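You operate a simulated robot arm through the tools that you are given. There is no shell and no other tool. Be economical: measure what you need, move in short steps, check, and stop when the job is done.

You run a simulated robot arm. Do the job below in one go: nothing can be reset, and whatever is moved stays where it is left.

Task
Change the cracked grey pad in the holder for the blue one.
Fine: loosen the wing nut, drop the old pad in the WORN tray, push the new one home, then tighten the nut.

Only the result counts: the job must be done as asked and must still hold three seconds after the hand-in. Knocking over, shifting, dropping, spilling or breaking anything else fails it.

Robot
A 6-joint arm with a two-finger parallel gripper, fixed in place. Base frame: the origin is at the foot of the arm, x ahead of it, y to its left, z up; the work surface is at about z = 860. Units: mm, rad, N and s.
With the tool pointing down near the work surface it reaches from about 240 to 640 mm from the base axis. Its first joint turns from -1.152 to 1.152 rad. Payload 2.7 kg.
The TCP is the grasp point between the finger pads, 23 mm short of the fingertips. In the tool frame z runs along the fingers and y along their closing line. The gripper opens to 94 mm. The fingers are 38 mm wide and 10 mm thick; the gripper's body (54 by 96 mm) begins 39 mm behind the TCP.
Orientation is that of the tool frame in the base frame, as [roll, pitch, yaw] about the fixed x, y, z axes, in that order (R = Rz(yaw) Ry(pitch) Rx(roll)). With the fingers straight down and closing along the base's y, the tool's x points along the base's -x, its y along +y and its z along -z.

Tools
- The arm moves only by the tool move_arm. Its argument "targets" is a list of rows, each a list of 7 numbers: the turn, a rotation vector about the tool's x, y, z in rad, then the shift along the tool's x, y, z in mm, then the gripper command, from -1 (shut) to 1 (fully open), values between in proportion. In form: [[wx, wy, wz, x, y, z, claw], ...]. A call has 1 to 8 rows; each row shifts and turns the commanded pose from where the row before left it, along the tool's axes as they then stand. A row lasts 0.2 s, in which the tool goes at most 50 mm and 0.15 rad; a call with a longer step from one row to the next is refused whole, and so is a gripper value outside its range. A pose out of reach is approached as far as the arm can. The call stops where the force on the tool passes 70 N (or 10 N more than at its start, if that is more) or the arm is blocked; 0.2 s more then pass. Each finger travels about 45 mm/s and halts on what it meets, pressing with about 33 N; the grip force reading is that of the motor and also rises with nothing between the fingers. The clock runs only during rows and for 0.2 s after the last one: add rows that do not move to give the fingers time. The reply holds the time, the measured pose of the TCP, the force on the tool along the base axes, the opening and the grip force, in the units named above and with some noise, with the torque about the TCP (base axes, N m) and any sound that the robot's microphone picked up.
- Cameras (640 x 400 px; columns grow to the right, rows downward): "scene" is fixed at [87.1, -439.4, 1398.1]; the picture's right is [0.62, -0.79, 0.00], its down [-0.49, -0.39, -0.78] and it looks along [0.61, 0.48, -0.63] (base axes); focal length 302 px, centre (320, 200). "wrist" rides on the gripper at [86, 16, -74] in the tool frame; the picture's right is [-0.18, 0.98, 0.00], its down [-0.58, -0.11, -0.81] and it looks along [-0.79, -0.15, 0.59] (tool axes); focal length 243 px, centre (320, 200). There is no depth. A picture from a camera that has moved, and an enlarged one, comes with that camera's place and axes in the base frame and with its lens. The place of the scene camera against the robot may be out by one fixed shift of up to 12 mm in any direction.
- grab_frame(camera): a new picture of that camera. No time passes.
- inspect(camera, box): a new picture of the part [left, top, right, bottom] of that camera's present view, enlarged. No time passes.
- sign_off(): hands the job in; it is judged then, once.

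Go step by step. Nothing tells you positions but the pictures and the camera data: compare them with the known pose of the tool, close in by small moves and look again before you grip or let go. The budget is 120 turns and 64 pictures, counting those below and the enlarged ones. Unless the task says otherwise, let go and move clear before handing in, and close with one line.

The tools are called as name(argument=value, ...) on one line, values as JSON. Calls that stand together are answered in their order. move_arm: Moves the arm, as the interface text tells. Its arguments: {"type":"object","properties":{"targets":{"type":"array","items":{"type":"array","items":{"type":"number"}}}},"required":["targets"]} The other tools are called the same way: grab_frame (camera) takes a picture; inspect (camera, box) takes an enlarged picture of a part of a camera's view; sign_off () hands the job in.

At the start:

```text
time_s: 0.0
tool_pos: [406.6, -207.0, 1202.3]
ee_rot: [3.14, -0.001, -3.14]
contact_force: [0.2, 0.4, -0.4]
torque: [-0.02, 0.0, 0.02]
finger_gap: 93.8
gripper_force: 0.1
```

scene: 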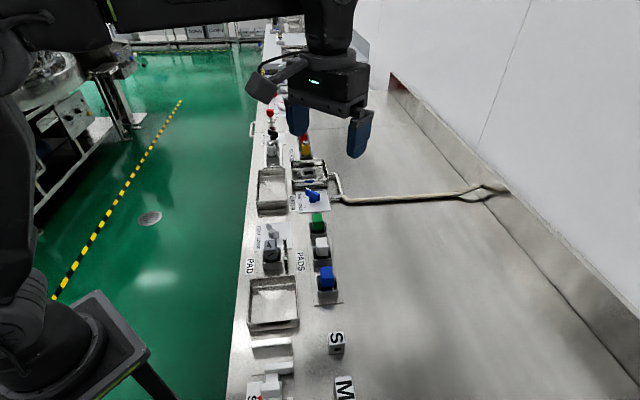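
wrist: 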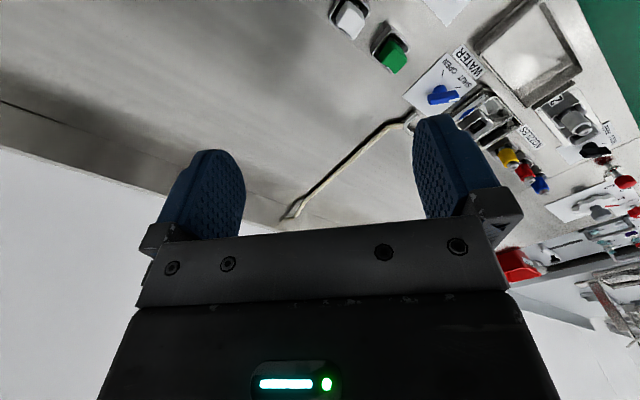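

I see a bench with a PAD holder near scene pixel (272,245), a row of PADS (green, white/grey, blue) and trays. I'll enlarge the relevant areas first.

inspect(camera="scene", box=[230, 200, 350, 275])

inspect(camera="scene", box=[220, 250, 380, 350])

inspect(camera="scene", box=[230, 100, 358, 220])

```text
5.33 times, centred on (290, 238) of scene
camera zoom: at [87.1, -439.4, 1398.1], right [0.62, -0.79, 0.0], down [-0.49, -0.39, -0.78], along [0.61, 0.48, -0.63], focal length 1609 px, centre (480, 0)
```

zoom: 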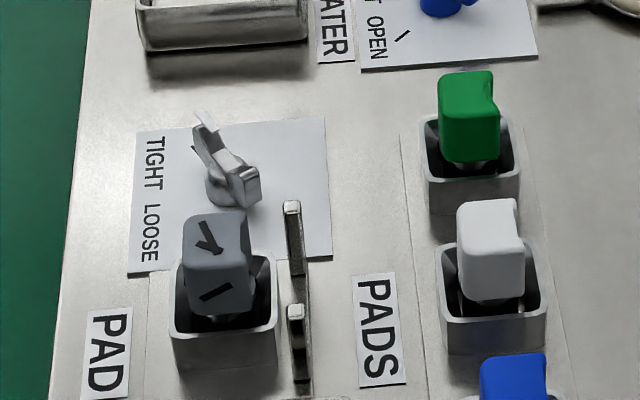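

```text
4.00 times, centred on (300, 300) of scene
camera zoom: at [87.1, -439.4, 1398.1], right [0.62, -0.79, 0.0], down [-0.49, -0.39, -0.78], along [0.61, 0.48, -0.63], focal length 1206 px, centre (400, -200)
```

zoom: 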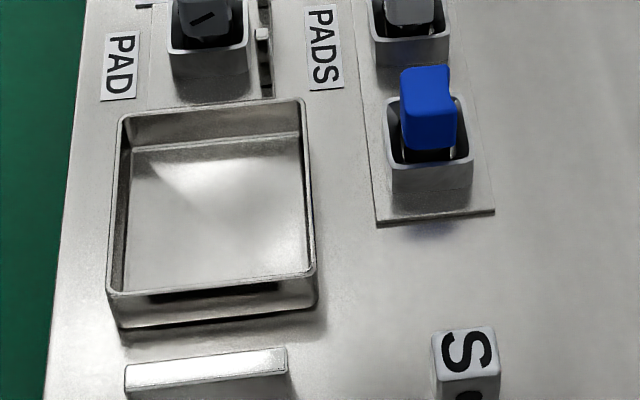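

```text
3.33 times, centred on (294, 160) of scene
camera zoom: at [87.1, -439.4, 1398.1], right [0.62, -0.79, 0.0], down [-0.49, -0.39, -0.78], along [0.61, 0.48, -0.63], focal length 1005 px, centre (407, 333)
```

zoom: 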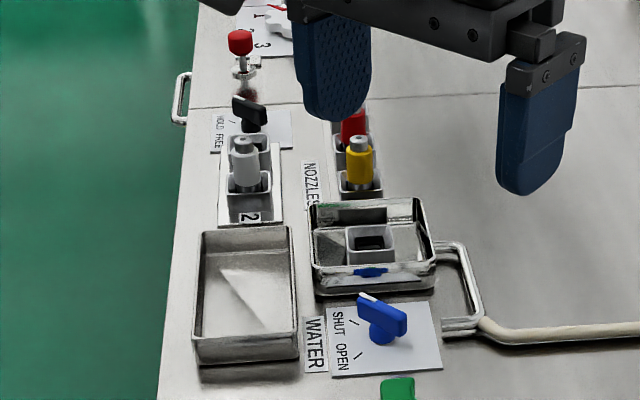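

The pads row and holder run diagonally in the base frame, with the blue pad near (385,-222) and the holder near (380,-70). I'll look at the bottom of the scene for the tray label, and raise/rotate the tool so the wrist camera can see the station.

inspect(camera="scene", box=[220, 320, 348, 400])

move_arm(targets=[[0, 0, -0.13, 30, 0, 0, 1], [0, 0, -0.13, 30, 0, 0, 1], [0, 0, -0.13, 30, 0, 0, 1], [0, 0, -0.13, 0, 0, 0, 1], [0, 0, -0.13, 0, 0, 0, 1], [0, 0, -0.13, 0, 0, 0, 1]])

grab_frame(camera="wrist")

```text
5.00 times, centred on (284, 360) of scene
camera zoom: at [87.1, -439.4, 1398.1], right [0.62, -0.79, 0.0], down [-0.49, -0.39, -0.78], along [0.61, 0.48, -0.63], focal length 1508 px, centre (500, -600)
```

zoom: 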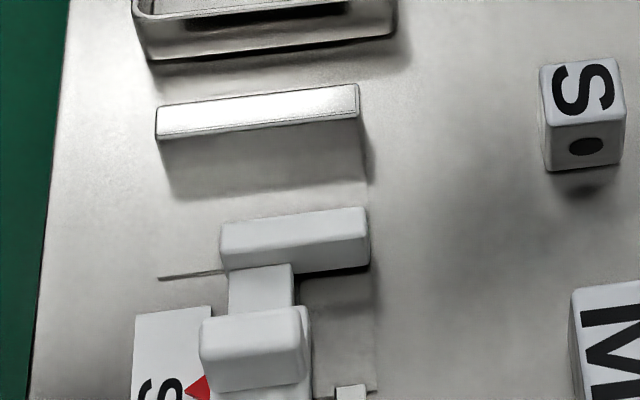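

```text
time_s: 1.4
tool_pos: [320.5, -218.1, 1202.4]
ee_rot: [3.141, 0.002, -2.36]
contact_force: [0.4, 0.4, -0.2]
torque: [0.03, -0.01, -0.04]
finger_gap: 94.1
gripper_force: 0.0
```

```text
57 pictures are left
camera wrist: at [246.2, -266.7, 1276.0], right [-0.56, 0.83, 0.0], down [0.49, 0.33, 0.81], along [0.67, 0.45, -0.59], focal length 243 px, centre (320, 200)
```

wrist: 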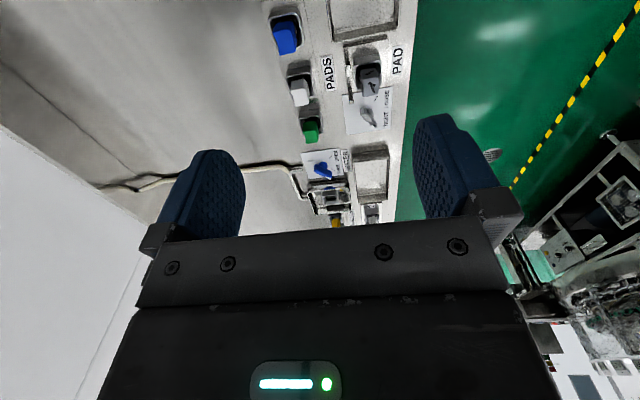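

The wrist view shows two trays; I need to tell which is WORN. Zooming on both.

inspect(camera="wrist", box=[250, 0, 420, 130])

inspect(camera="wrist", box=[290, 130, 420, 240])

inspect(camera="scene", box=[240, 270, 310, 340])

inspect(camera="scene", box=[245, 155, 310, 220])

```text
3.08 times, centred on (335, 65) of wrist
camera zoom: at [246.2, -266.7, 1276.0], right [-0.56, 0.83, 0.0], down [0.49, 0.33, 0.81], along [0.67, 0.45, -0.59], focal length 746 px, centre (274, 615)
```

zoom: 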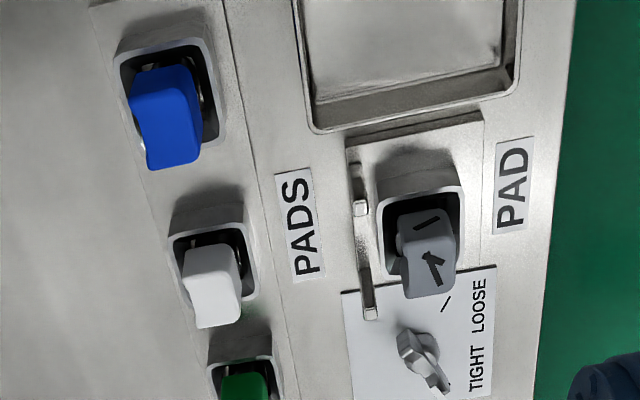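

```text
3.64 times, centred on (355, 185) of wrist
camera zoom: at [246.2, -266.7, 1276.0], right [-0.56, 0.83, 0.0], down [0.49, 0.33, 0.81], along [0.67, 0.45, -0.59], focal length 882 px, centre (193, 254)
```

zoom: 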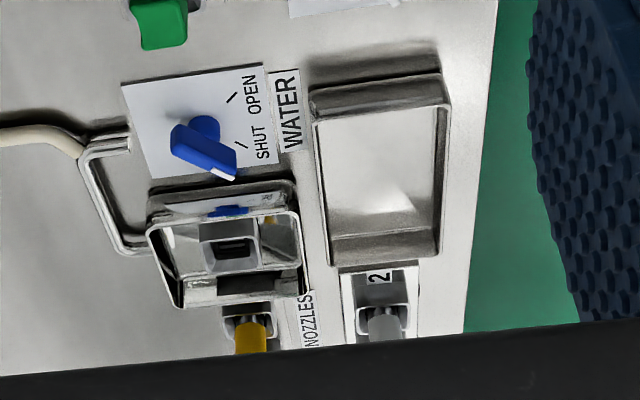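

```text
5.71 times, centred on (275, 305) of scene
camera zoom: at [87.1, -439.4, 1398.1], right [0.62, -0.79, 0.0], down [-0.49, -0.39, -0.78], along [0.61, 0.48, -0.63], focal length 1724 px, centre (577, -400)
```

zoom: 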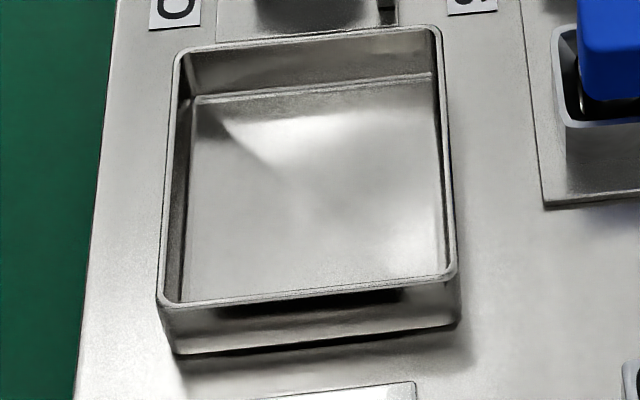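

```text
6.15 times, centred on (278, 188) of scene
camera zoom: at [87.1, -439.4, 1398.1], right [0.62, -0.79, 0.0], down [-0.49, -0.39, -0.78], along [0.61, 0.48, -0.63], focal length 1856 px, centre (582, 277)
```

zoom: 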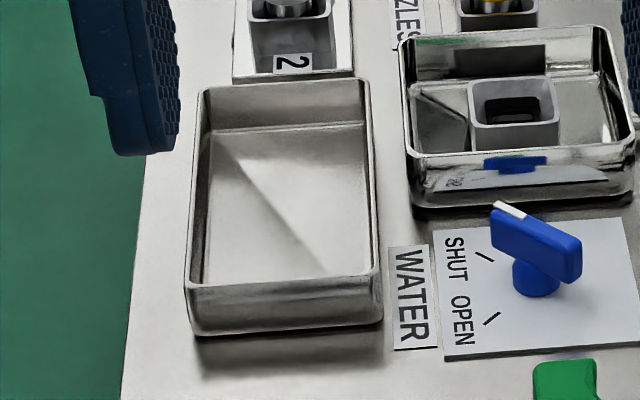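

No WORN label is visible yet; there may be one on the sloped stand beyond the near tray or elsewhere. I'll back up and tilt to look down on that area.

move_arm(targets=[[0, 0.14, 0, 30, 0, 0, 1], [0, 0.14, 0, 30, 0, 0, 1], [0, 0.14, 0, 30, 0, 0, 1], [0, 0.14, 0, 0, 0, 0, 1], [0, 0.14, 0, 0, 0, 0, 1]])

grab_frame(camera="wrist")

```text
time_s: 2.6
tool_pos: [255.8, -279.7, 1215.5]
ee_rot: [3.141, -0.7, -2.362]
contact_force: [0.2, -1.0, -0.5]
torque: [0.01, 0.01, -0.01]
finger_gap: 94.0
gripper_force: 0.0
```

```text
52 pictures are left
camera wrist: at [231.5, -280.4, 1327.7], right [-0.59, 0.8, -0.12], down [0.76, 0.6, 0.24], along [0.26, 0.05, -0.96], focal length 243 px, centre (320, 200)
```

wrist: 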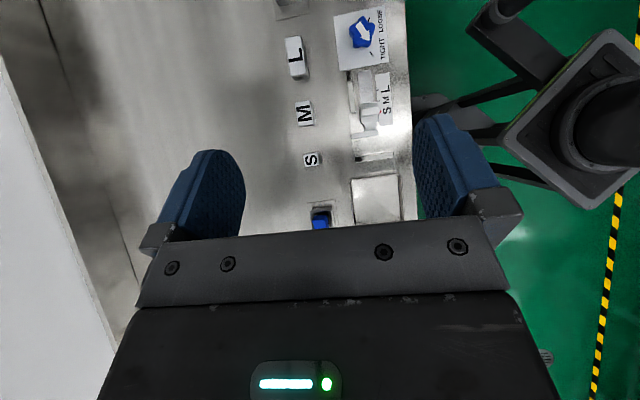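

Other stations (S/M/L) are in view. I zoom into the tray and its surroundings.

inspect(camera="wrist", box=[280, 60, 420, 225])

```text
2.42 times, centred on (350, 142) of wrist
camera zoom: at [231.5, -280.4, 1327.7], right [-0.59, 0.8, -0.12], down [0.76, 0.6, 0.24], along [0.26, 0.05, -0.96], focal length 588 px, centre (247, 339)
```

zoom: 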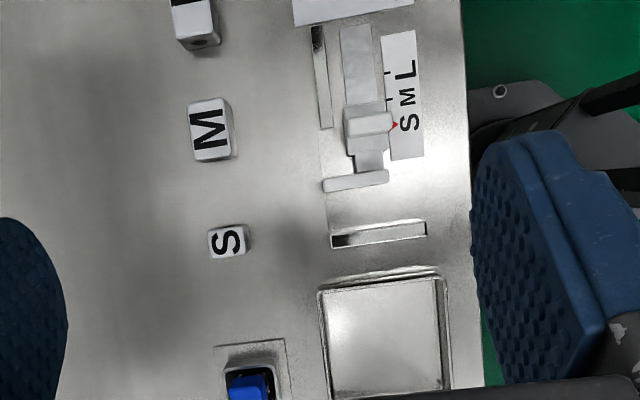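

No WORN label faces these views; it may be on the tray wall facing the operator side. I'll untilt and swing around to view from the robot side.

move_arm(targets=[[0, -0.14, 0, 0, 0, 0, 1], [0, -0.14, 0, 0, 0, 0, 1], [0, -0.14, 0, 0, 0, 0, 1], [0, -0.14, 0, 0, 0, 0, 1], [0, -0.14, 0, 0, 0, 0, 1], [0, 0, 0.142, 0, 0, 0, 1], [0, 0, 0.142, 0, 0, 0, 1], [0, 0, 0.142, 0, 0, 0, 1]])

move_arm(targets=[[0, 0, 0.142, 0, 0, 0, 1], [0, 0, 0.142, 0, 0, 0, 1], [0, 0, 0.142, 0, 0, 0, 1], [0, 0, 0.142, 0, 0, 0, 1], [0, 0, 0.142, 0, 0, 0, 1], [0, 0, 0.142, 0, 0, 0, 1], [0, 0, 0.142, 0, 0, 0, 1], [0, 0, 0.142, 0, 0, 0, 1]])

move_arm(targets=[[0, 0, 0.142, 40, 0, 20, 1], [0, 0, 0, 40, 0, 30, 1], [0, 0, 0, 40, 0, 30, 1], [0, 0, 0, 40, 0, 30, 1], [0, 0, 0, 30, 0, 30, 1]])

grab_frame(camera="wrist")

```text
time_s: 4.4
tool_pos: [255.9, -279.2, 1214.5]
ee_rot: [-3.141, 0.0, -2.791]
contact_force: [1.4, -0.2, 0.0]
torque: [-0.01, -0.02, 0.01]
finger_gap: 94.0
gripper_force: 0.1
```

```text
time_s: 6.2
tool_pos: [256.1, -282.0, 1215.4]
ee_rot: [-3.141, 0.0, 2.356]
contact_force: [0.1, 0.2, -0.7]
torque: [0.03, -0.02, 0.04]
finger_gap: 94.0
gripper_force: 0.1
```

```text
time_s: 7.4
tool_pos: [139.3, -133.8, 1073.2]
ee_rot: [3.141, 0.002, 2.216]
contact_force: [-1.0, 0.8, -0.5]
torque: [-0.01, 0.0, 0.02]
finger_gap: 93.9
gripper_force: 0.0
```

```text
50 pictures are left
camera wrist: at [99.4, -54.0, 1146.9], right [0.9, 0.44, 0.0], down [0.26, -0.53, 0.81], along [0.36, -0.72, -0.59], focal length 243 px, centre (320, 200)
```

wrist: 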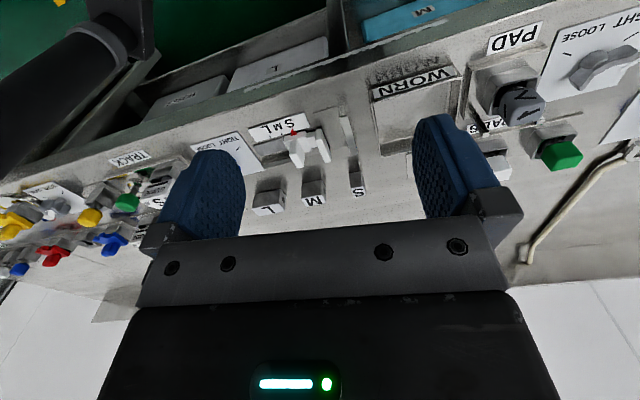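

The WORN label is on the front of the tray next to the PAD holder. Zooming on the nut and holder from this side.

inspect(camera="wrist", box=[440, 0, 640, 180])

```text
2.22 times, centred on (540, 90) of wrist
camera zoom: at [99.4, -54.0, 1146.9], right [0.9, 0.44, 0.0], down [0.26, -0.53, 0.81], along [0.36, -0.72, -0.59], focal length 539 px, centre (-169, 444)
```

zoom: 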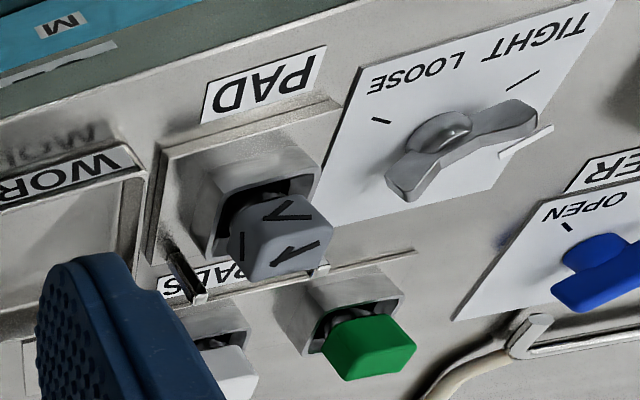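

WORN confirmed on the near tray. Next I raise above the nut and tilt the tool to look straight down for accurate geometry.

move_arm(targets=[[0, 0, 0, -15, 41, -6, 1], [0, 0, 0, -15, 41, -6, 1], [0, 0, 0, -15, 41, -6, 1], [0, 0, 0, -15, 41, -6, 1], [0, 0, 0, -15, 41, -6, 1], [0, 0, 0, -15, 41, -6, 1]])

move_arm(targets=[[0, 0.14, 0, 0, 0, 0, 1], [0, 0.14, 0, 0, 0, 0, 1], [0, 0.14, 0, 0, 0, 0, 1], [0, 0.14, 0, 0, 0, 0, 1], [0, 0.14, 0, 0, 0, 0, 1]])

grab_frame(camera="wrist")

```text
time_s: 8.8
tool_pos: [388.4, -57.2, 1108.6]
ee_rot: [3.141, -0.001, 2.217]
contact_force: [-0.6, -0.5, 0.6]
torque: [0.0, 0.0, 0.01]
finger_gap: 94.0
gripper_force: 0.1
```

```text
time_s: 10.0
tool_pos: [387.7, -56.7, 1110.3]
ee_rot: [3.141, -0.703, 2.217]
contact_force: [-0.3, -0.1, 0.0]
torque: [0.0, -0.01, 0.0]
finger_gap: 93.9
gripper_force: 0.1
```

```text
48 pictures are left
camera wrist: at [389.3, -32.0, 1223.6], right [0.87, 0.48, -0.12], down [0.49, -0.84, 0.24], along [0.02, -0.27, -0.96], focal length 243 px, centre (320, 200)
```

wrist: 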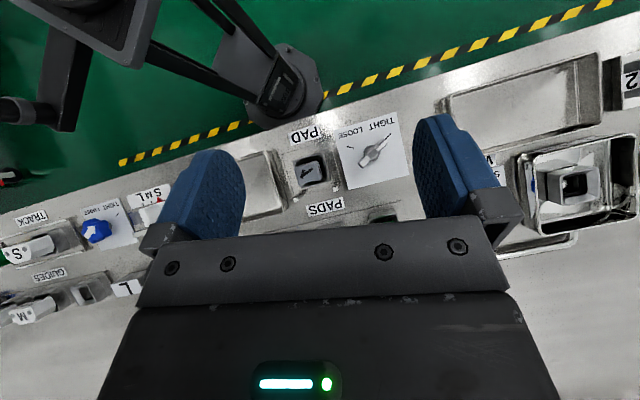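

inspect(camera="wrist", box=[260, 100, 420, 220])

```text
3.33 times, centred on (340, 160) of wrist
camera zoom: at [389.3, -32.0, 1223.6], right [0.87, 0.48, -0.12], down [0.49, -0.84, 0.24], along [0.02, -0.27, -0.96], focal length 809 px, centre (253, 333)
```

zoom: 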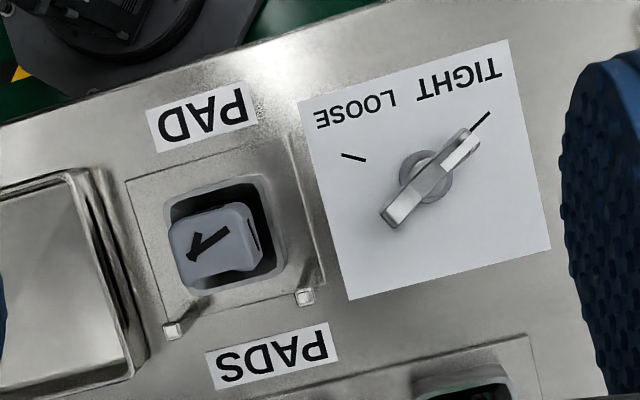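

The nut's pointer sits at TIGHT (about 75° heading) and LOOSE is 120° counter-clockwise from above; its centre is about (426,-34). I'll look at the heights from the scene camera.

inspect(camera="scene", box=[256, 215, 296, 240])

inspect(camera="scene", box=[256, 232, 296, 272])

```text
16.00 times, centred on (276, 228) of scene
camera zoom: at [87.1, -439.4, 1398.1], right [0.62, -0.79, 0.0], down [-0.49, -0.39, -0.78], along [0.61, 0.48, -0.63], focal length 4826 px, centre (1024, -240)
```

zoom: 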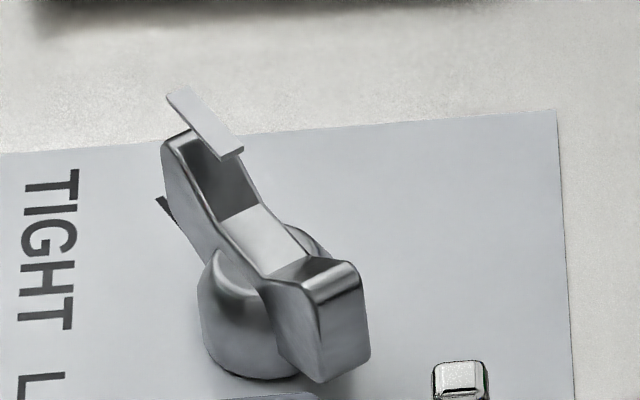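

```text
10.00 times, centred on (276, 252) of scene
camera zoom: at [87.1, -439.4, 1398.1], right [0.62, -0.79, 0.0], down [-0.49, -0.39, -0.78], along [0.61, 0.48, -0.63], focal length 3016 px, centre (760, -320)
```

zoom: 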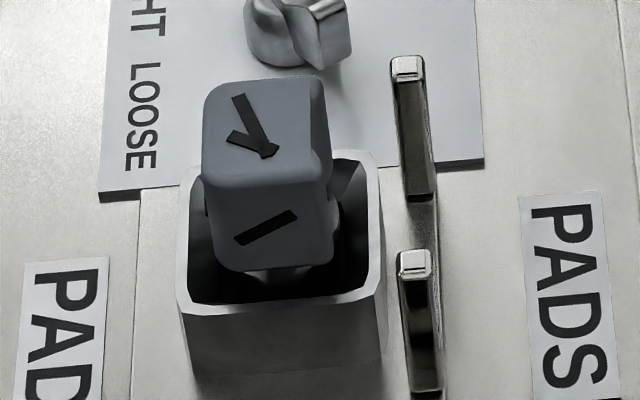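

The wings stand roughly z 866–886 over a ~20 mm hub. I'll untilt, align the fingers with the bar (yaw 75°) and come down to a hover above the nut.

move_arm(targets=[[0, -0.14, 0, 0, 0, 0, 1], [0, -0.14, 0, 0, 0, 0, 1], [0, -0.14, 0, 0, 0, 0, 1], [0, -0.14, 0, 0, 0, 0, 1], [0, -0.143, 0, 0, 0, 0, 1], [0, 0, 0.1293, 0, 0, 0, 0.2], [0, 0, 0.1293, 0, 0, 0, 0.2], [0, 0, 0.1293, 0, 0, 0, 0.2]])

move_arm(targets=[[0, 0, 0.1293, 0, 0, 0, 0.2], [0, 0, 0.1293, 0, 0, 0, 0.2], [0, 0, 0.1293, 0, 0, 0, 0.2], [0, 0, 0.1293, 0, 0, 0, 0.2], [0, 0, 0, 16, 15.5, 40, 0.2], [0, 0, 0, 16, 15.5, 40, 0.2], [0, 0, 0, 0, 0, 40, 0.2]])

grab_frame(camera="wrist")

inspect(camera="scene", box=[230, 170, 330, 250])

```text
time_s: 11.8
tool_pos: [387.4, -56.4, 1110.7]
ee_rot: [3.14, 0.004, 1.826]
contact_force: [0.4, 1.0, 0.0]
torque: [0.01, -0.03, 0.01]
finger_gap: 56.7
gripper_force: 0.1
```

```text
time_s: 13.4
tool_pos: [427.5, -34.0, 988.2]
ee_rot: [3.139, 0.002, 1.31]
contact_force: [0.1, 0.0, 0.1]
torque: [-0.03, 0.02, -0.01]
finger_gap: 56.4
gripper_force: 0.0
```

```text
44 pictures are left
camera wrist: at [465.2, 46.3, 1062.6], right [0.9, -0.43, 0.0], down [-0.26, -0.53, 0.81], along [-0.35, -0.73, -0.59], focal length 243 px, centre (320, 200)
```

wrist: 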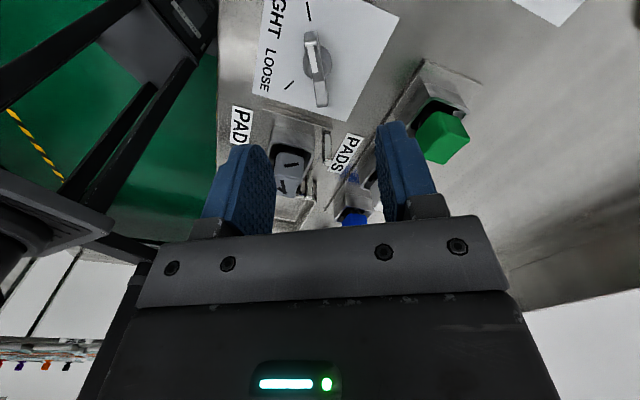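

```text
5.00 times, centred on (280, 210) of scene
camera zoom: at [87.1, -439.4, 1398.1], right [0.62, -0.79, 0.0], down [-0.49, -0.39, -0.78], along [0.61, 0.48, -0.63], focal length 1508 px, centre (520, 150)
```

zoom: 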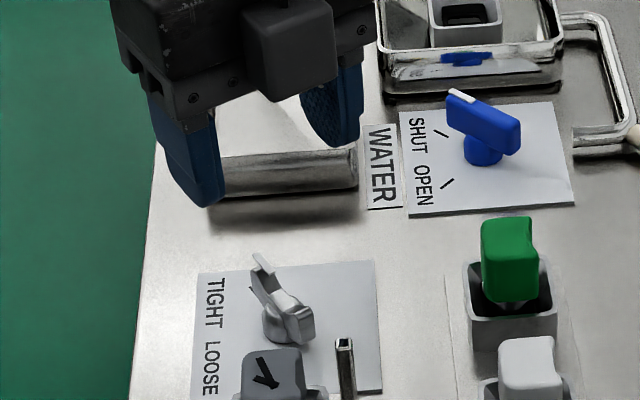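

The nut shows in the wrist view from the other side; I zoom to refine its position and height.

inspect(camera="wrist", box=[250, 0, 390, 120])

```text
3.33 times, centred on (320, 60) of wrist
camera zoom: at [465.2, 46.3, 1062.6], right [0.9, -0.43, 0.0], down [-0.26, -0.53, 0.81], along [-0.35, -0.73, -0.59], focal length 809 px, centre (320, 667)
```

zoom: 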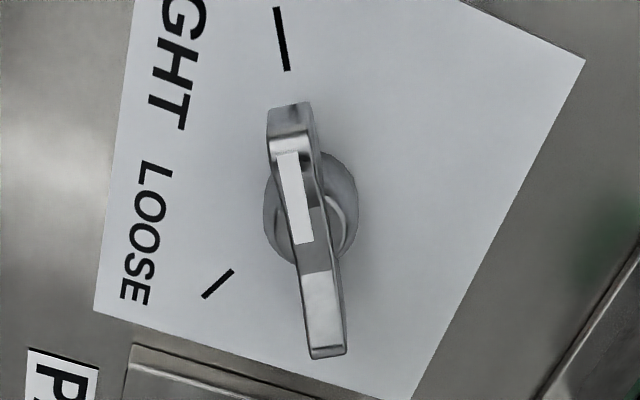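

Centre refined to about (425.5,-33.5), wing tops at z≈890, hub below ~877; pad top is at z≈921 about (366,-94). I descend to TCP z≈901 with a moderate opening.

move_arm(targets=[[0, 0, 0, 0, -2, 25, -0.15], [0, 0, 0, 0, 0, 25, -0.15], [0, 0, 0, 0, 0, 20, -0.15], [0, 0, 0, 0, 0, 17, -0.15]])

inspect(camera="scene", box=[246, 200, 306, 245])

```text
time_s: 14.4
tool_pos: [423.7, -33.6, 904.3]
ee_rot: [3.14, 0.003, 1.311]
contact_force: [-0.3, 1.1, 0.2]
torque: [-0.02, -0.01, -0.01]
finger_gap: 39.8
gripper_force: 0.1
```

```text
8.89 times, centred on (276, 222) of scene
camera zoom: at [87.1, -439.4, 1398.1], right [0.62, -0.79, 0.0], down [-0.49, -0.39, -0.78], along [0.61, 0.48, -0.63], focal length 2681 px, centre (711, 0)
```

zoom: 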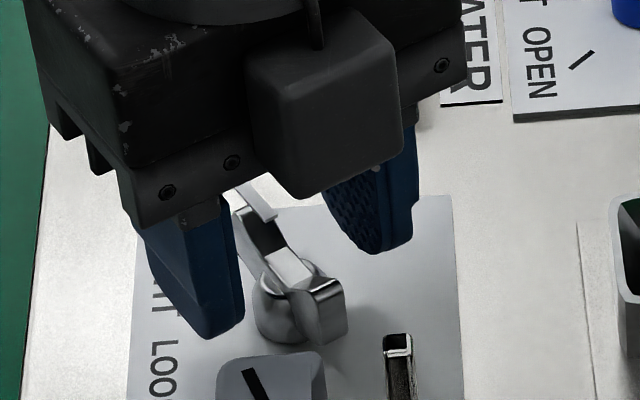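

The bar is between the fingers. I lower 3 mm and close.

move_arm(targets=[[0, 0, 0, 0, 1, 3, -0.15], [0, 0, 0, 0, 0, 0, -0.5], [0, 0, 0, 0, 0, 0, -1], [0, 0, 0, 0, 0, 0, -1], [0, 0, 0, 0, 0, 0, -1], [0, 0, 0, 0, 0, 0, -1]])

```text
time_s: 15.8
tool_pos: [424.7, -33.3, 900.8]
ee_rot: [3.138, 0.002, 1.312]
contact_force: [3.8, -0.3, -2.5]
torque: [0.11, 0.15, 0.02]
finger_gap: 8.8
gripper_force: 44.9
```

Gripping the bar (8.8 mm). Now turn counter-clockwise seen from above, first part.

move_arm(targets=[[0, 0, -0.08, 0, 0, 0, -1], [0, 0, -0.1, 0, 0, 0, -1], [0, 0, -0.1, 0, 0, 0, -1], [0, 0, -0.1, 0, 0, 0, -1], [0, 0, -0.1, 0, 0, 0, -1], [0, 0, -0.1, 0, 0, 0, -1], [0, 0, -0.1, 0, 0, 0, -1]])

inspect(camera="scene", box=[246, 200, 306, 245])

```text
time_s: 17.4
tool_pos: [426.2, -33.5, 900.4]
ee_rot: [-3.142, 0.004, 1.995]
contact_force: [-1.1, -0.8, 14.8]
torque: [0.76, 0.46, 0.03]
finger_gap: 9.1
gripper_force: 44.6
```

```text
8.89 times, centred on (276, 222) of scene
camera zoom: at [86.9, -439.4, 1398.1], right [0.62, -0.79, 0.0], down [-0.49, -0.39, -0.78], along [0.61, 0.48, -0.63], focal length 2681 px, centre (711, 0)
```

zoom: 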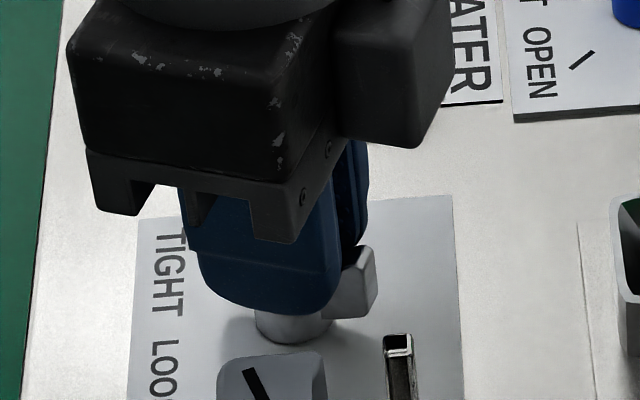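

The nut turns with the gripper. A slight upward push suggests it rises as it loosens; I continue with a tiny lift.

move_arm(targets=[[0, 0, -0.1, 0, 0, -0.3, -1], [0, 0, -0.1, 0, 0, -0.2, -1], [0, 0, -0.1, 0, 0, -0.2, -1], [0, 0, -0.1, 0, 0, -0.2, -1], [0, 0, -0.1, 0, 0, -0.2, -1], [0, 0, -0.1, 0, 0, -0.2, -1], [0, 0, -0.1, 0, 0, -0.1, -1]])

move_arm(targets=[[0, 0, -0.1, 0, 0, 0, -1], [0, 0, -0.1, 0, 0, 0, -1], [0, 0, -0.1, 0, 0, 0, -1], [0, 0, -0.1, 0, 0, 0, -1], [0, 0, -0.1, 0, 0, 0, -1], [0, 0, -0.1, 0, 0, 0, -1], [0, 0, -0.12, 0, 0, 0, -1]])

inspect(camera="scene", box=[246, 200, 306, 245])

```text
time_s: 19.0
tool_pos: [426.7, -35.2, 901.1]
ee_rot: [-3.141, 0.001, 2.694]
contact_force: [7.7, 8.0, -18.1]
torque: [-0.3, -1.25, 0.02]
finger_gap: 8.9
gripper_force: 44.9
```

```text
time_s: 20.6
tool_pos: [425.9, -33.1, 901.9]
ee_rot: [-3.14, 0.003, -2.87]
contact_force: [12.9, 11.2, -25.5]
torque: [0.27, -0.03, -0.47]
finger_gap: 8.8
gripper_force: 44.7
```

```text
8.89 times, centred on (276, 222) of scene
camera zoom: at [87.8, -439.1, 1398.1], right [0.62, -0.79, 0.0], down [-0.49, -0.39, -0.78], along [0.61, 0.48, -0.63], focal length 2681 px, centre (711, 0)
```

zoom: 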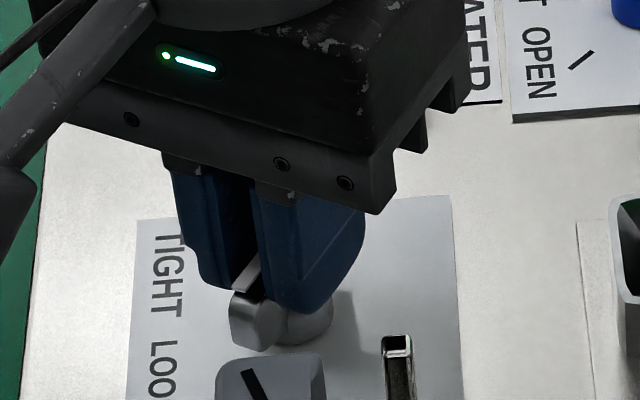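

The pointer should now be at about 195° (LOOSE). I release, lift and look.

move_arm(targets=[[0, 0, 0, 0, 0, 0, -0.5], [0, 0, 0, 0, 0, 0, -0.3], [0, 0, 0, 0, 0, 0, -0.2], [0, 0, 0, 0, 0, 0, -0.2], [0, 0, 0, 0, 0, -30, -0.2], [0, 0, 0, 0, 0, -40, -0.2], [0, 0, 0, 20, 0, -40, 0], [0, 0, 0, 20, 0, -30, 0]])

grab_frame(camera="wrist")

inspect(camera="scene", box=[246, 210, 306, 255])

```text
time_s: 22.4
tool_pos: [385.8, -44.0, 1042.8]
ee_rot: [-3.139, 0.001, -2.872]
contact_force: [0.3, 0.2, 0.6]
torque: [-0.01, -0.01, -0.03]
finger_gap: 46.9
gripper_force: 0.1
```

```text
38 pictures are left
camera wrist: at [298.0, -50.2, 1117.2], right [-0.09, 1.0, 0.0], down [0.59, 0.05, 0.81], along [0.8, 0.07, -0.59], focal length 243 px, centre (320, 200)
```

wrist: 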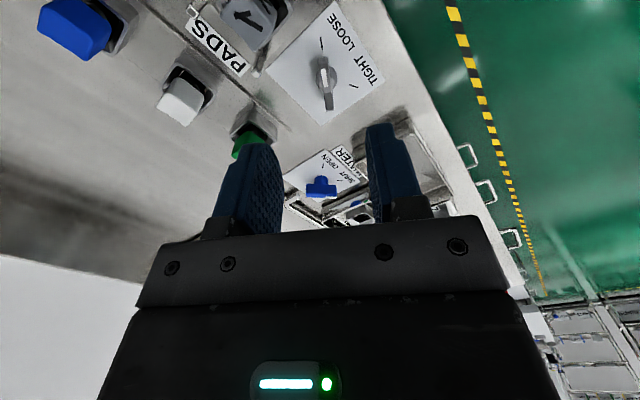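

```text
8.89 times, centred on (276, 232) of scene
camera zoom: at [87.1, -439.4, 1398.1], right [0.62, -0.79, 0.0], down [-0.49, -0.39, -0.78], along [0.61, 0.48, -0.63], focal length 2681 px, centre (711, -89)
```

zoom: 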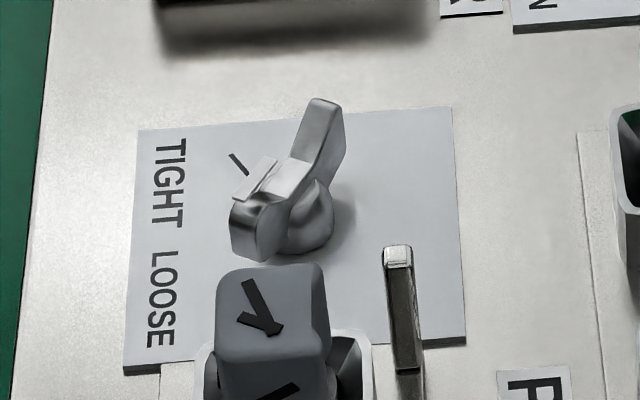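

The pointer is on LOOSE. Now I rotate so the fingers close along the bench line and hover above the grey pad.

move_arm(targets=[[0, 0, 0.135, 0, 0, 0, 0.2], [0, 0, 0.135, 0, 0, 0, 0.2], [0, 0, 0.135, 0, 0, 0, 0.2], [0, 0, 0.135, 0, 0, 0, 0.2], [0, 0, 0.135, 0, 0, 0, 0.2], [0, 0, 0.135, 0, 0, 0, 0.2], [0, 0, 0.135, 0, 0, 0, 0.2], [0, 0, 0.136, 0, 0, 0, 0.2]])

move_arm(targets=[[0, 0, 0, -11, -24, 0, 0.2], [0, 0, 0, -11.7, -24.8, 0, 0.2], [0, 0, 0, 0, 0, 30, 0.2]])

inspect(camera="wrist", box=[220, 0, 440, 140])

inspect(camera="scene", box=[230, 200, 310, 280])

```text
time_s: 24.2
tool_pos: [386.0, -44.0, 1043.0]
ee_rot: [-3.141, 0.003, 2.328]
contact_force: [0.2, 0.4, -0.7]
torque: [0.01, -0.01, 0.01]
finger_gap: 56.4
gripper_force: 0.1
```

```text
time_s: 25.0
tool_pos: [366.1, -95.2, 1012.5]
ee_rot: [-3.141, 0.004, 2.332]
contact_force: [0.2, 0.7, -0.4]
torque: [0.01, 0.02, 0.03]
finger_gap: 56.6
gripper_force: 0.1
```

```text
2.86 times, centred on (330, 70) of wrist
camera zoom: at [318.4, -19.7, 1086.0], right [0.84, 0.54, 0.0], down [0.32, -0.49, 0.81], along [0.44, -0.68, -0.59], focal length 693 px, centre (291, 571)
```

zoom: 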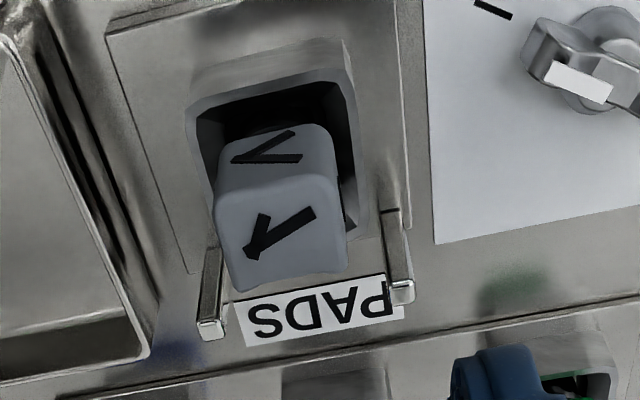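

```text
5.00 times, centred on (270, 240) of scene
camera zoom: at [87.1, -439.4, 1398.1], right [0.62, -0.79, 0.0], down [-0.49, -0.39, -0.78], along [0.61, 0.48, -0.63], focal length 1508 px, centre (570, 0)
```

zoom: 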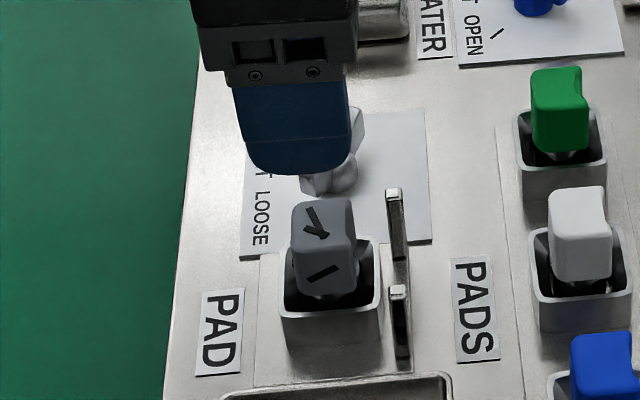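

Grey pad: block about 27 mm wide, centre (365.4,-94), z ≈ 896–921, standing proud of the rim (~886). I descend to TCP z≈918 and grip it.

move_arm(targets=[[0, 0, 0, 1, 0, 30, 0.2], [0, 0, 0, 0, 0, 30, 0.2], [0, 0, 0, 0, 0, 20, 0.2], [0, 0, 0, 0, 0, 14, 0.2]])

inspect(camera="scene", box=[246, 215, 306, 275])

inspect(camera="wrist", box=[220, 0, 440, 160])

```text
time_s: 26.0
tool_pos: [365.8, -94.5, 917.9]
ee_rot: [3.141, 0.002, 2.331]
contact_force: [-0.5, 0.1, 0.6]
torque: [0.01, 0.0, 0.01]
finger_gap: 56.5
gripper_force: 0.0
```

```text
6.67 times, centred on (276, 245) of scene
camera zoom: at [87.1, -439.4, 1398.1], right [0.62, -0.79, 0.0], down [-0.49, -0.39, -0.78], along [0.61, 0.48, -0.63], focal length 2011 px, centre (613, -100)
```

zoom: 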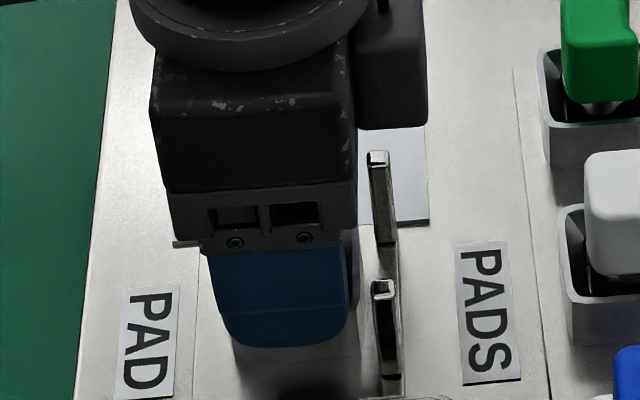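

```text
2.50 times, centred on (330, 80) of wrist
camera zoom: at [318.1, -19.7, 991.6], right [0.84, 0.54, 0.0], down [0.32, -0.49, 0.81], along [0.44, -0.68, -0.59], focal length 606 px, centre (295, 500)
```

zoom: 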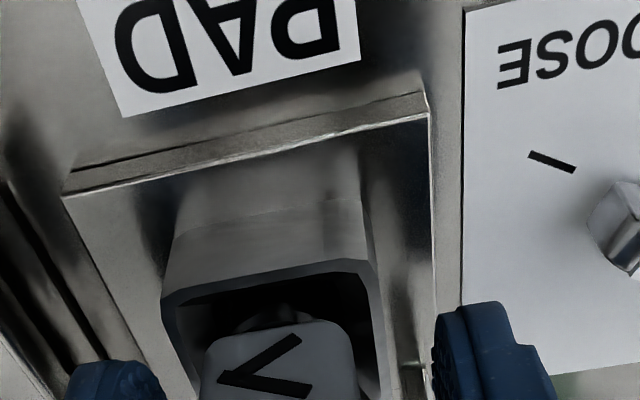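

The fingers straddle the pad with clearance over the rim. Closing.

move_arm(targets=[[0, 0, 0, 0, 0, 0, -0.2], [0, 0, 0, 0, 0, 0, -0.4], [0, 0, 0, 0, 0, 0, -1], [0, 0, 0, 0, 0, 0, -1], [0, 0, 0, 0, 0, 0, -1]])

```text
time_s: 27.2
tool_pos: [364.2, -96.0, 917.1]
ee_rot: [-3.138, 0.001, 2.332]
contact_force: [-17.0, -22.8, 2.8]
torque: [-0.5, 0.22, 0.35]
finger_gap: 29.5
gripper_force: 32.8
```

Gripped at 29.5 mm, but with a lateral force of ~28 N, so I'm off-centre; I shift toward -y tool to relieve it.

move_arm(targets=[[0, 0, 0, 0, -1, 0, -1], [0, 0, 0, 0, -1, 0, -1], [0, 0, 0, 0, 0, 0, -1]])

```text
time_s: 28.0
tool_pos: [363.6, -96.3, 917.6]
ee_rot: [3.141, 0.004, 2.333]
contact_force: [-8.0, -18.5, -6.1]
torque: [-0.17, 0.23, 0.42]
finger_gap: 29.4
gripper_force: 33.1
```

move_arm(targets=[[0, 0, 0, -0.5, -1, 0, -1], [0, 0, 0, 0, -0.7, 0, -1], [0, 0, 0, 0, 0, 0, -1]])

```text
time_s: 28.8
tool_pos: [365.6, -95.6, 918.1]
ee_rot: [3.139, 0.004, 2.331]
contact_force: [0.1, 0.3, 0.1]
torque: [-0.05, 0.0, -0.01]
finger_gap: 29.5
gripper_force: 32.8
```

Forces relieved at (365.5,-95.8,918). Now lift straight up gently.

move_arm(targets=[[0, 0, 0, 0, 0, -4, -1], [0, 0, 0, 0, 0, -6, -1], [0, 0, 0, 0, 0, -8, -1], [0, 0, 0, 0, 0, -10, -1]])

inspect(camera="scene", box=[230, 200, 310, 280])

```text
time_s: 29.8
tool_pos: [363.9, -96.9, 946.9]
ee_rot: [3.141, 0.004, 2.332]
contact_force: [0.4, 0.2, -0.2]
torque: [-0.01, 0.02, 0.02]
finger_gap: 29.3
gripper_force: 32.9
```

```text
5.00 times, centred on (270, 240) of scene
camera zoom: at [87.1, -439.4, 1398.1], right [0.62, -0.79, 0.0], down [-0.49, -0.39, -0.78], along [0.61, 0.48, -0.63], focal length 1508 px, centre (570, 0)
```

zoom: 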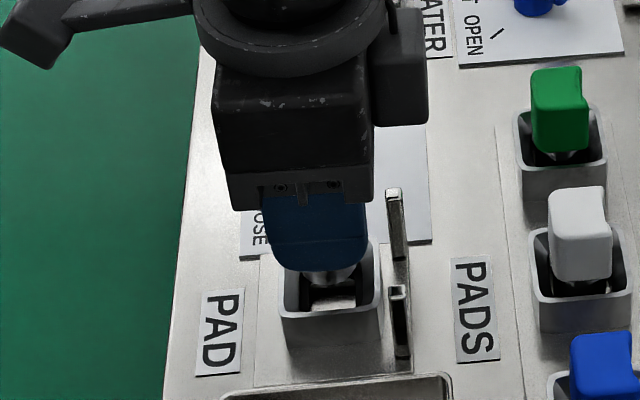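

The pad is out, stem visible beneath. The tray centre is about (295,-171); I raise and carry it over there.

move_arm(targets=[[0, 0, 0, 0, 0, -25, -1], [0, 0, 0, 0, 0, -25, -1], [0, 0, 0, -2, -30, 0, -1], [0, 0, 0, -2, -35, 0, -1], [0, 0, 0, -2, -36, 0, -1]])

inspect(camera="wrist", box=[220, 0, 440, 160])

inspect(camera="scene", box=[225, 220, 345, 340])

```text
time_s: 31.0
tool_pos: [295.0, -172.0, 995.9]
ee_rot: [-3.141, 0.004, 2.332]
contact_force: [0.2, 0.4, -1.3]
torque: [-0.02, 0.02, 0.0]
finger_gap: 29.2
gripper_force: 33.1
```

```text
2.50 times, centred on (330, 80) of wrist
camera zoom: at [247.0, -97.5, 1069.4], right [0.84, 0.54, 0.0], down [0.32, -0.49, 0.81], along [0.44, -0.68, -0.59], focal length 606 px, centre (295, 500)
```

zoom: 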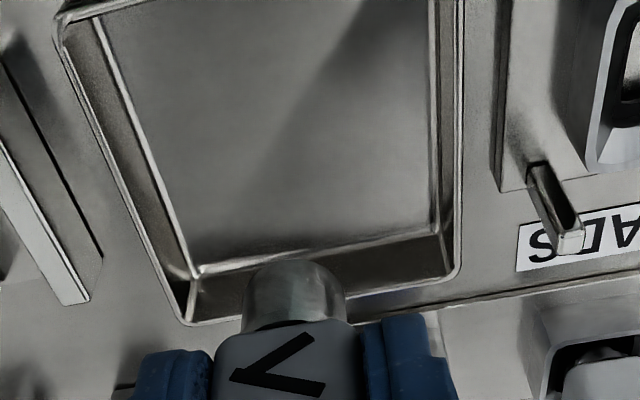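

```text
3.33 times, centred on (285, 280) of scene
camera zoom: at [87.1, -439.4, 1398.1], right [0.62, -0.79, 0.0], down [-0.49, -0.39, -0.78], along [0.61, 0.48, -0.63], focal length 1005 px, centre (437, -67)
```

zoom: 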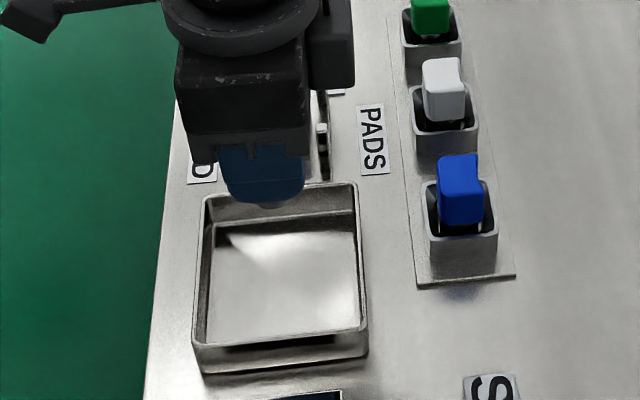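

I'm centred over the tray. Lowering to near the floor.

move_arm(targets=[[0, 0, 0, 0, 0, 25, -1], [0, 0, 0, 0, 0, 25, -1], [0, 0, 0, 0, 0, 14, -1]])

move_arm(targets=[[0, 0, 0, 0, 0, 2, -1], [0, 0, 0, 0, 0, 2, -1], [0, 0, 0, 0, 0, 2, -1]])

inspect(camera="scene", box=[235, 250, 315, 340])

```text
time_s: 31.8
tool_pos: [295.3, -171.0, 931.2]
ee_rot: [-3.141, 0.004, 2.331]
contact_force: [-0.1, 0.4, 0.6]
torque: [0.0, 0.0, 0.02]
finger_gap: 29.4
gripper_force: 32.6
```

```text
time_s: 32.6
tool_pos: [295.7, -171.7, 926.4]
ee_rot: [3.141, 0.002, 2.332]
contact_force: [0.1, 1.1, -0.7]
torque: [-0.03, 0.0, 0.02]
finger_gap: 29.4
gripper_force: 33.1
```

```text
4.44 times, centred on (275, 295) of scene
camera zoom: at [87.1, -439.4, 1398.1], right [0.62, -0.79, 0.0], down [-0.49, -0.39, -0.78], along [0.61, 0.48, -0.63], focal length 1340 px, centre (520, -222)
```

zoom: 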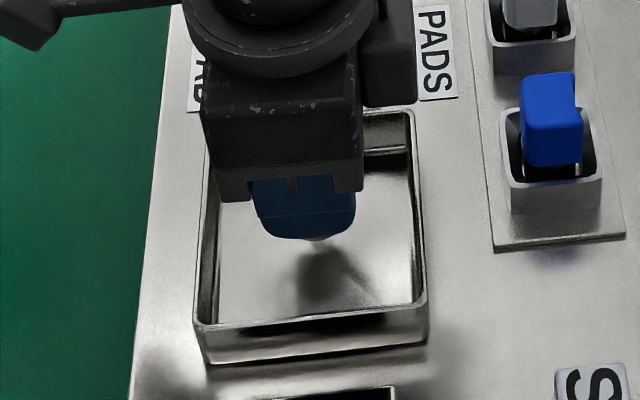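

No contact yet; continuing down in small steps.

move_arm(targets=[[0, 0, 0, 0, 0, 2, -1], [0, 0, 0, 0, 0, 2, -1], [0, 0, 0, 0, 0, 2, -1], [0, 0, 0, 0, 0, 2, -1]])

move_arm(targets=[[0, 0, 0, 0, 0, 2, -1], [0, 0, 0, 0, 0, 2, -1], [0, 0, 0, 0, 0, 2, -1]])

```text
time_s: 33.6
tool_pos: [295.2, -171.2, 918.1]
ee_rot: [3.141, 0.002, 2.331]
contact_force: [-0.5, 0.4, -1.4]
torque: [-0.02, 0.0, 0.0]
finger_gap: 29.4
gripper_force: 33.5
```

```text
time_s: 34.4
tool_pos: [294.2, -169.9, 912.4]
ee_rot: [-3.141, 0.005, 2.332]
contact_force: [0.2, 0.7, -0.9]
torque: [0.0, 0.01, 0.0]
finger_gap: 29.4
gripper_force: 33.4
```

move_arm(targets=[[0, 0, 0, 0, 0, 2, -1], [0, 0, 0, 0, 0, 2, -1], [0, 0, 0, 0, 0, 2, -1]])

inspect(camera="scene", box=[245, 270, 305, 330])

```text
time_s: 35.2
tool_pos: [296.7, -171.3, 907.5]
ee_rot: [3.14, 0.011, 2.332]
contact_force: [-3.2, -2.8, 43.4]
torque: [-0.12, 0.11, 0.05]
finger_gap: 29.4
gripper_force: 33.0
```

```text
6.67 times, centred on (275, 300) of scene
camera zoom: at [86.6, -439.2, 1398.2], right [0.62, -0.79, 0.0], down [-0.49, -0.39, -0.78], along [0.61, 0.48, -0.63], focal length 2011 px, centre (620, -467)
```

zoom: 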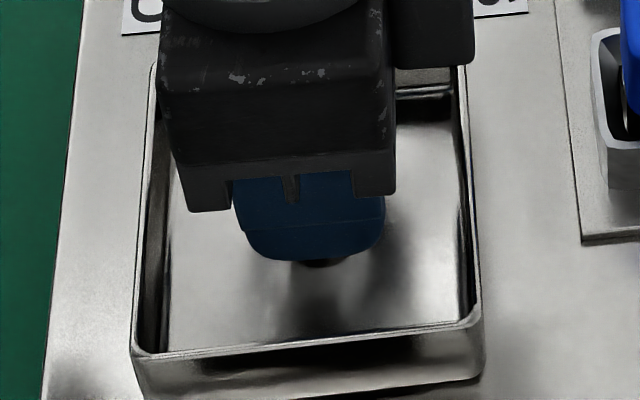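

Contact with the floor at z≈908. I relieve the force and open.

move_arm(targets=[[0, 0, 0, 0, 0, -2.2, -1], [0, 0, 0, 0, 0, 0, -1], [0, 0, 0, 0, 0, 0, -0.3], [0, 0, 0, 0, 0, 0, -0.1], [0, 0, 0, 0, 0, 0, 0.1], [0, 0, 0, 0, 0, 0, 0.3]])

move_arm(targets=[[0, 0, 0, 0, 0, -10, 0.3], [0, 0, 0, 0, 0, -30, 0.3], [0, 0, 0, 0, 0, -40, 0.3], [0, 0, 0, 0, 0, -20, 0.3]])

inspect(camera="scene", box=[235, 240, 355, 330])

```text
time_s: 36.6
tool_pos: [295.6, -170.5, 907.7]
ee_rot: [3.141, 0.004, 2.331]
contact_force: [0.4, 0.8, -0.1]
torque: [0.0, 0.01, -0.02]
finger_gap: 61.0
gripper_force: 0.1
```

```text
time_s: 37.6
tool_pos: [294.9, -170.0, 1008.5]
ee_rot: [3.14, 0.004, 2.332]
contact_force: [-0.4, -0.7, 0.1]
torque: [-0.01, 0.02, -0.03]
finger_gap: 61.2
gripper_force: 0.1
```

```text
4.44 times, centred on (295, 285) of scene
camera zoom: at [87.1, -439.4, 1398.1], right [0.62, -0.79, 0.0], down [-0.49, -0.39, -0.78], along [0.61, 0.48, -0.63], focal length 1340 px, centre (431, -178)
```

zoom: 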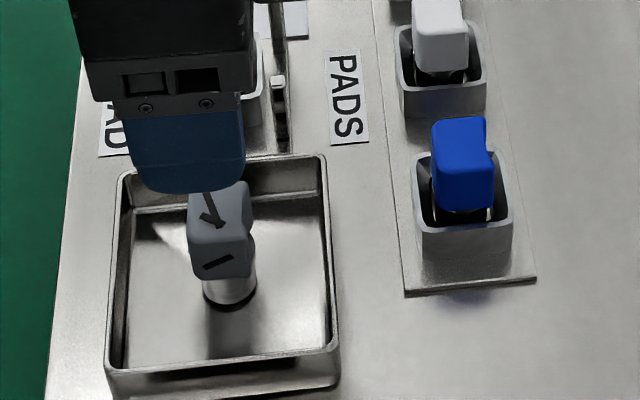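

The grey pad stands upright in the WORN tray. The blue pad is about (389,-232); I move to hover over it, keeping the same orientation.

move_arm(targets=[[0, 0, 0, -36.5, 8.4, 0, 0.2], [0, 0, 0, -36.5, 8.4, 0, 0.2], [0, 0, 0, -36.5, 8.4, 0, 0.2]])

inspect(camera="wrist", box=[220, 0, 440, 140])

inspect(camera="scene", box=[290, 240, 370, 310])

```text
time_s: 38.4
tool_pos: [386.7, -230.9, 1009.4]
ee_rot: [3.14, 0.003, 2.33]
contact_force: [0.6, -0.2, -0.4]
torque: [-0.01, 0.01, -0.02]
finger_gap: 56.3
gripper_force: 0.1
```

```text
2.86 times, centred on (330, 70) of wrist
camera zoom: at [338.6, -157.3, 1084.2], right [0.84, 0.54, 0.0], down [0.32, -0.49, 0.81], along [0.44, -0.68, -0.59], focal length 693 px, centre (291, 571)
```

zoom: 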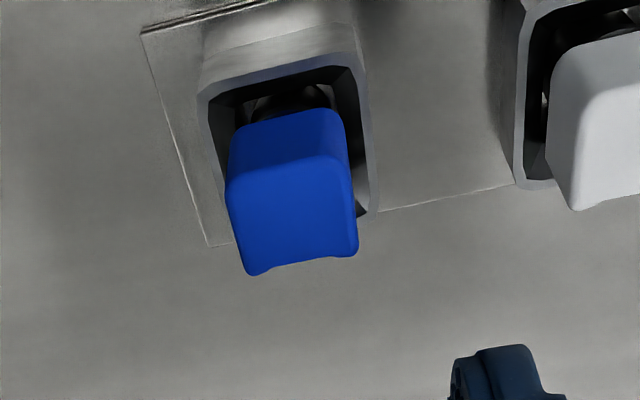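

```text
5.71 times, centred on (330, 275) of scene
camera zoom: at [87.1, -439.4, 1398.1], right [0.62, -0.79, 0.0], down [-0.49, -0.39, -0.78], along [0.61, 0.48, -0.63], focal length 1724 px, centre (263, -229)
```

zoom: 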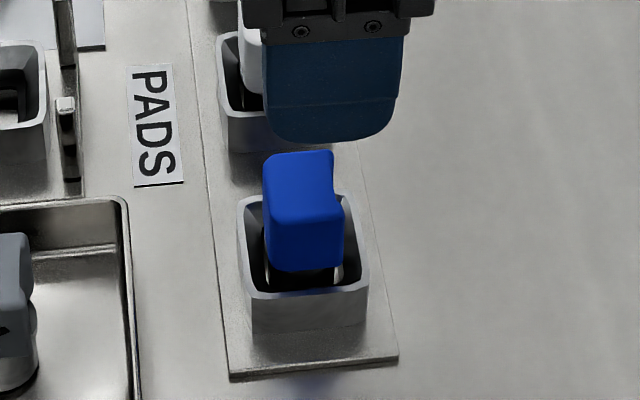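

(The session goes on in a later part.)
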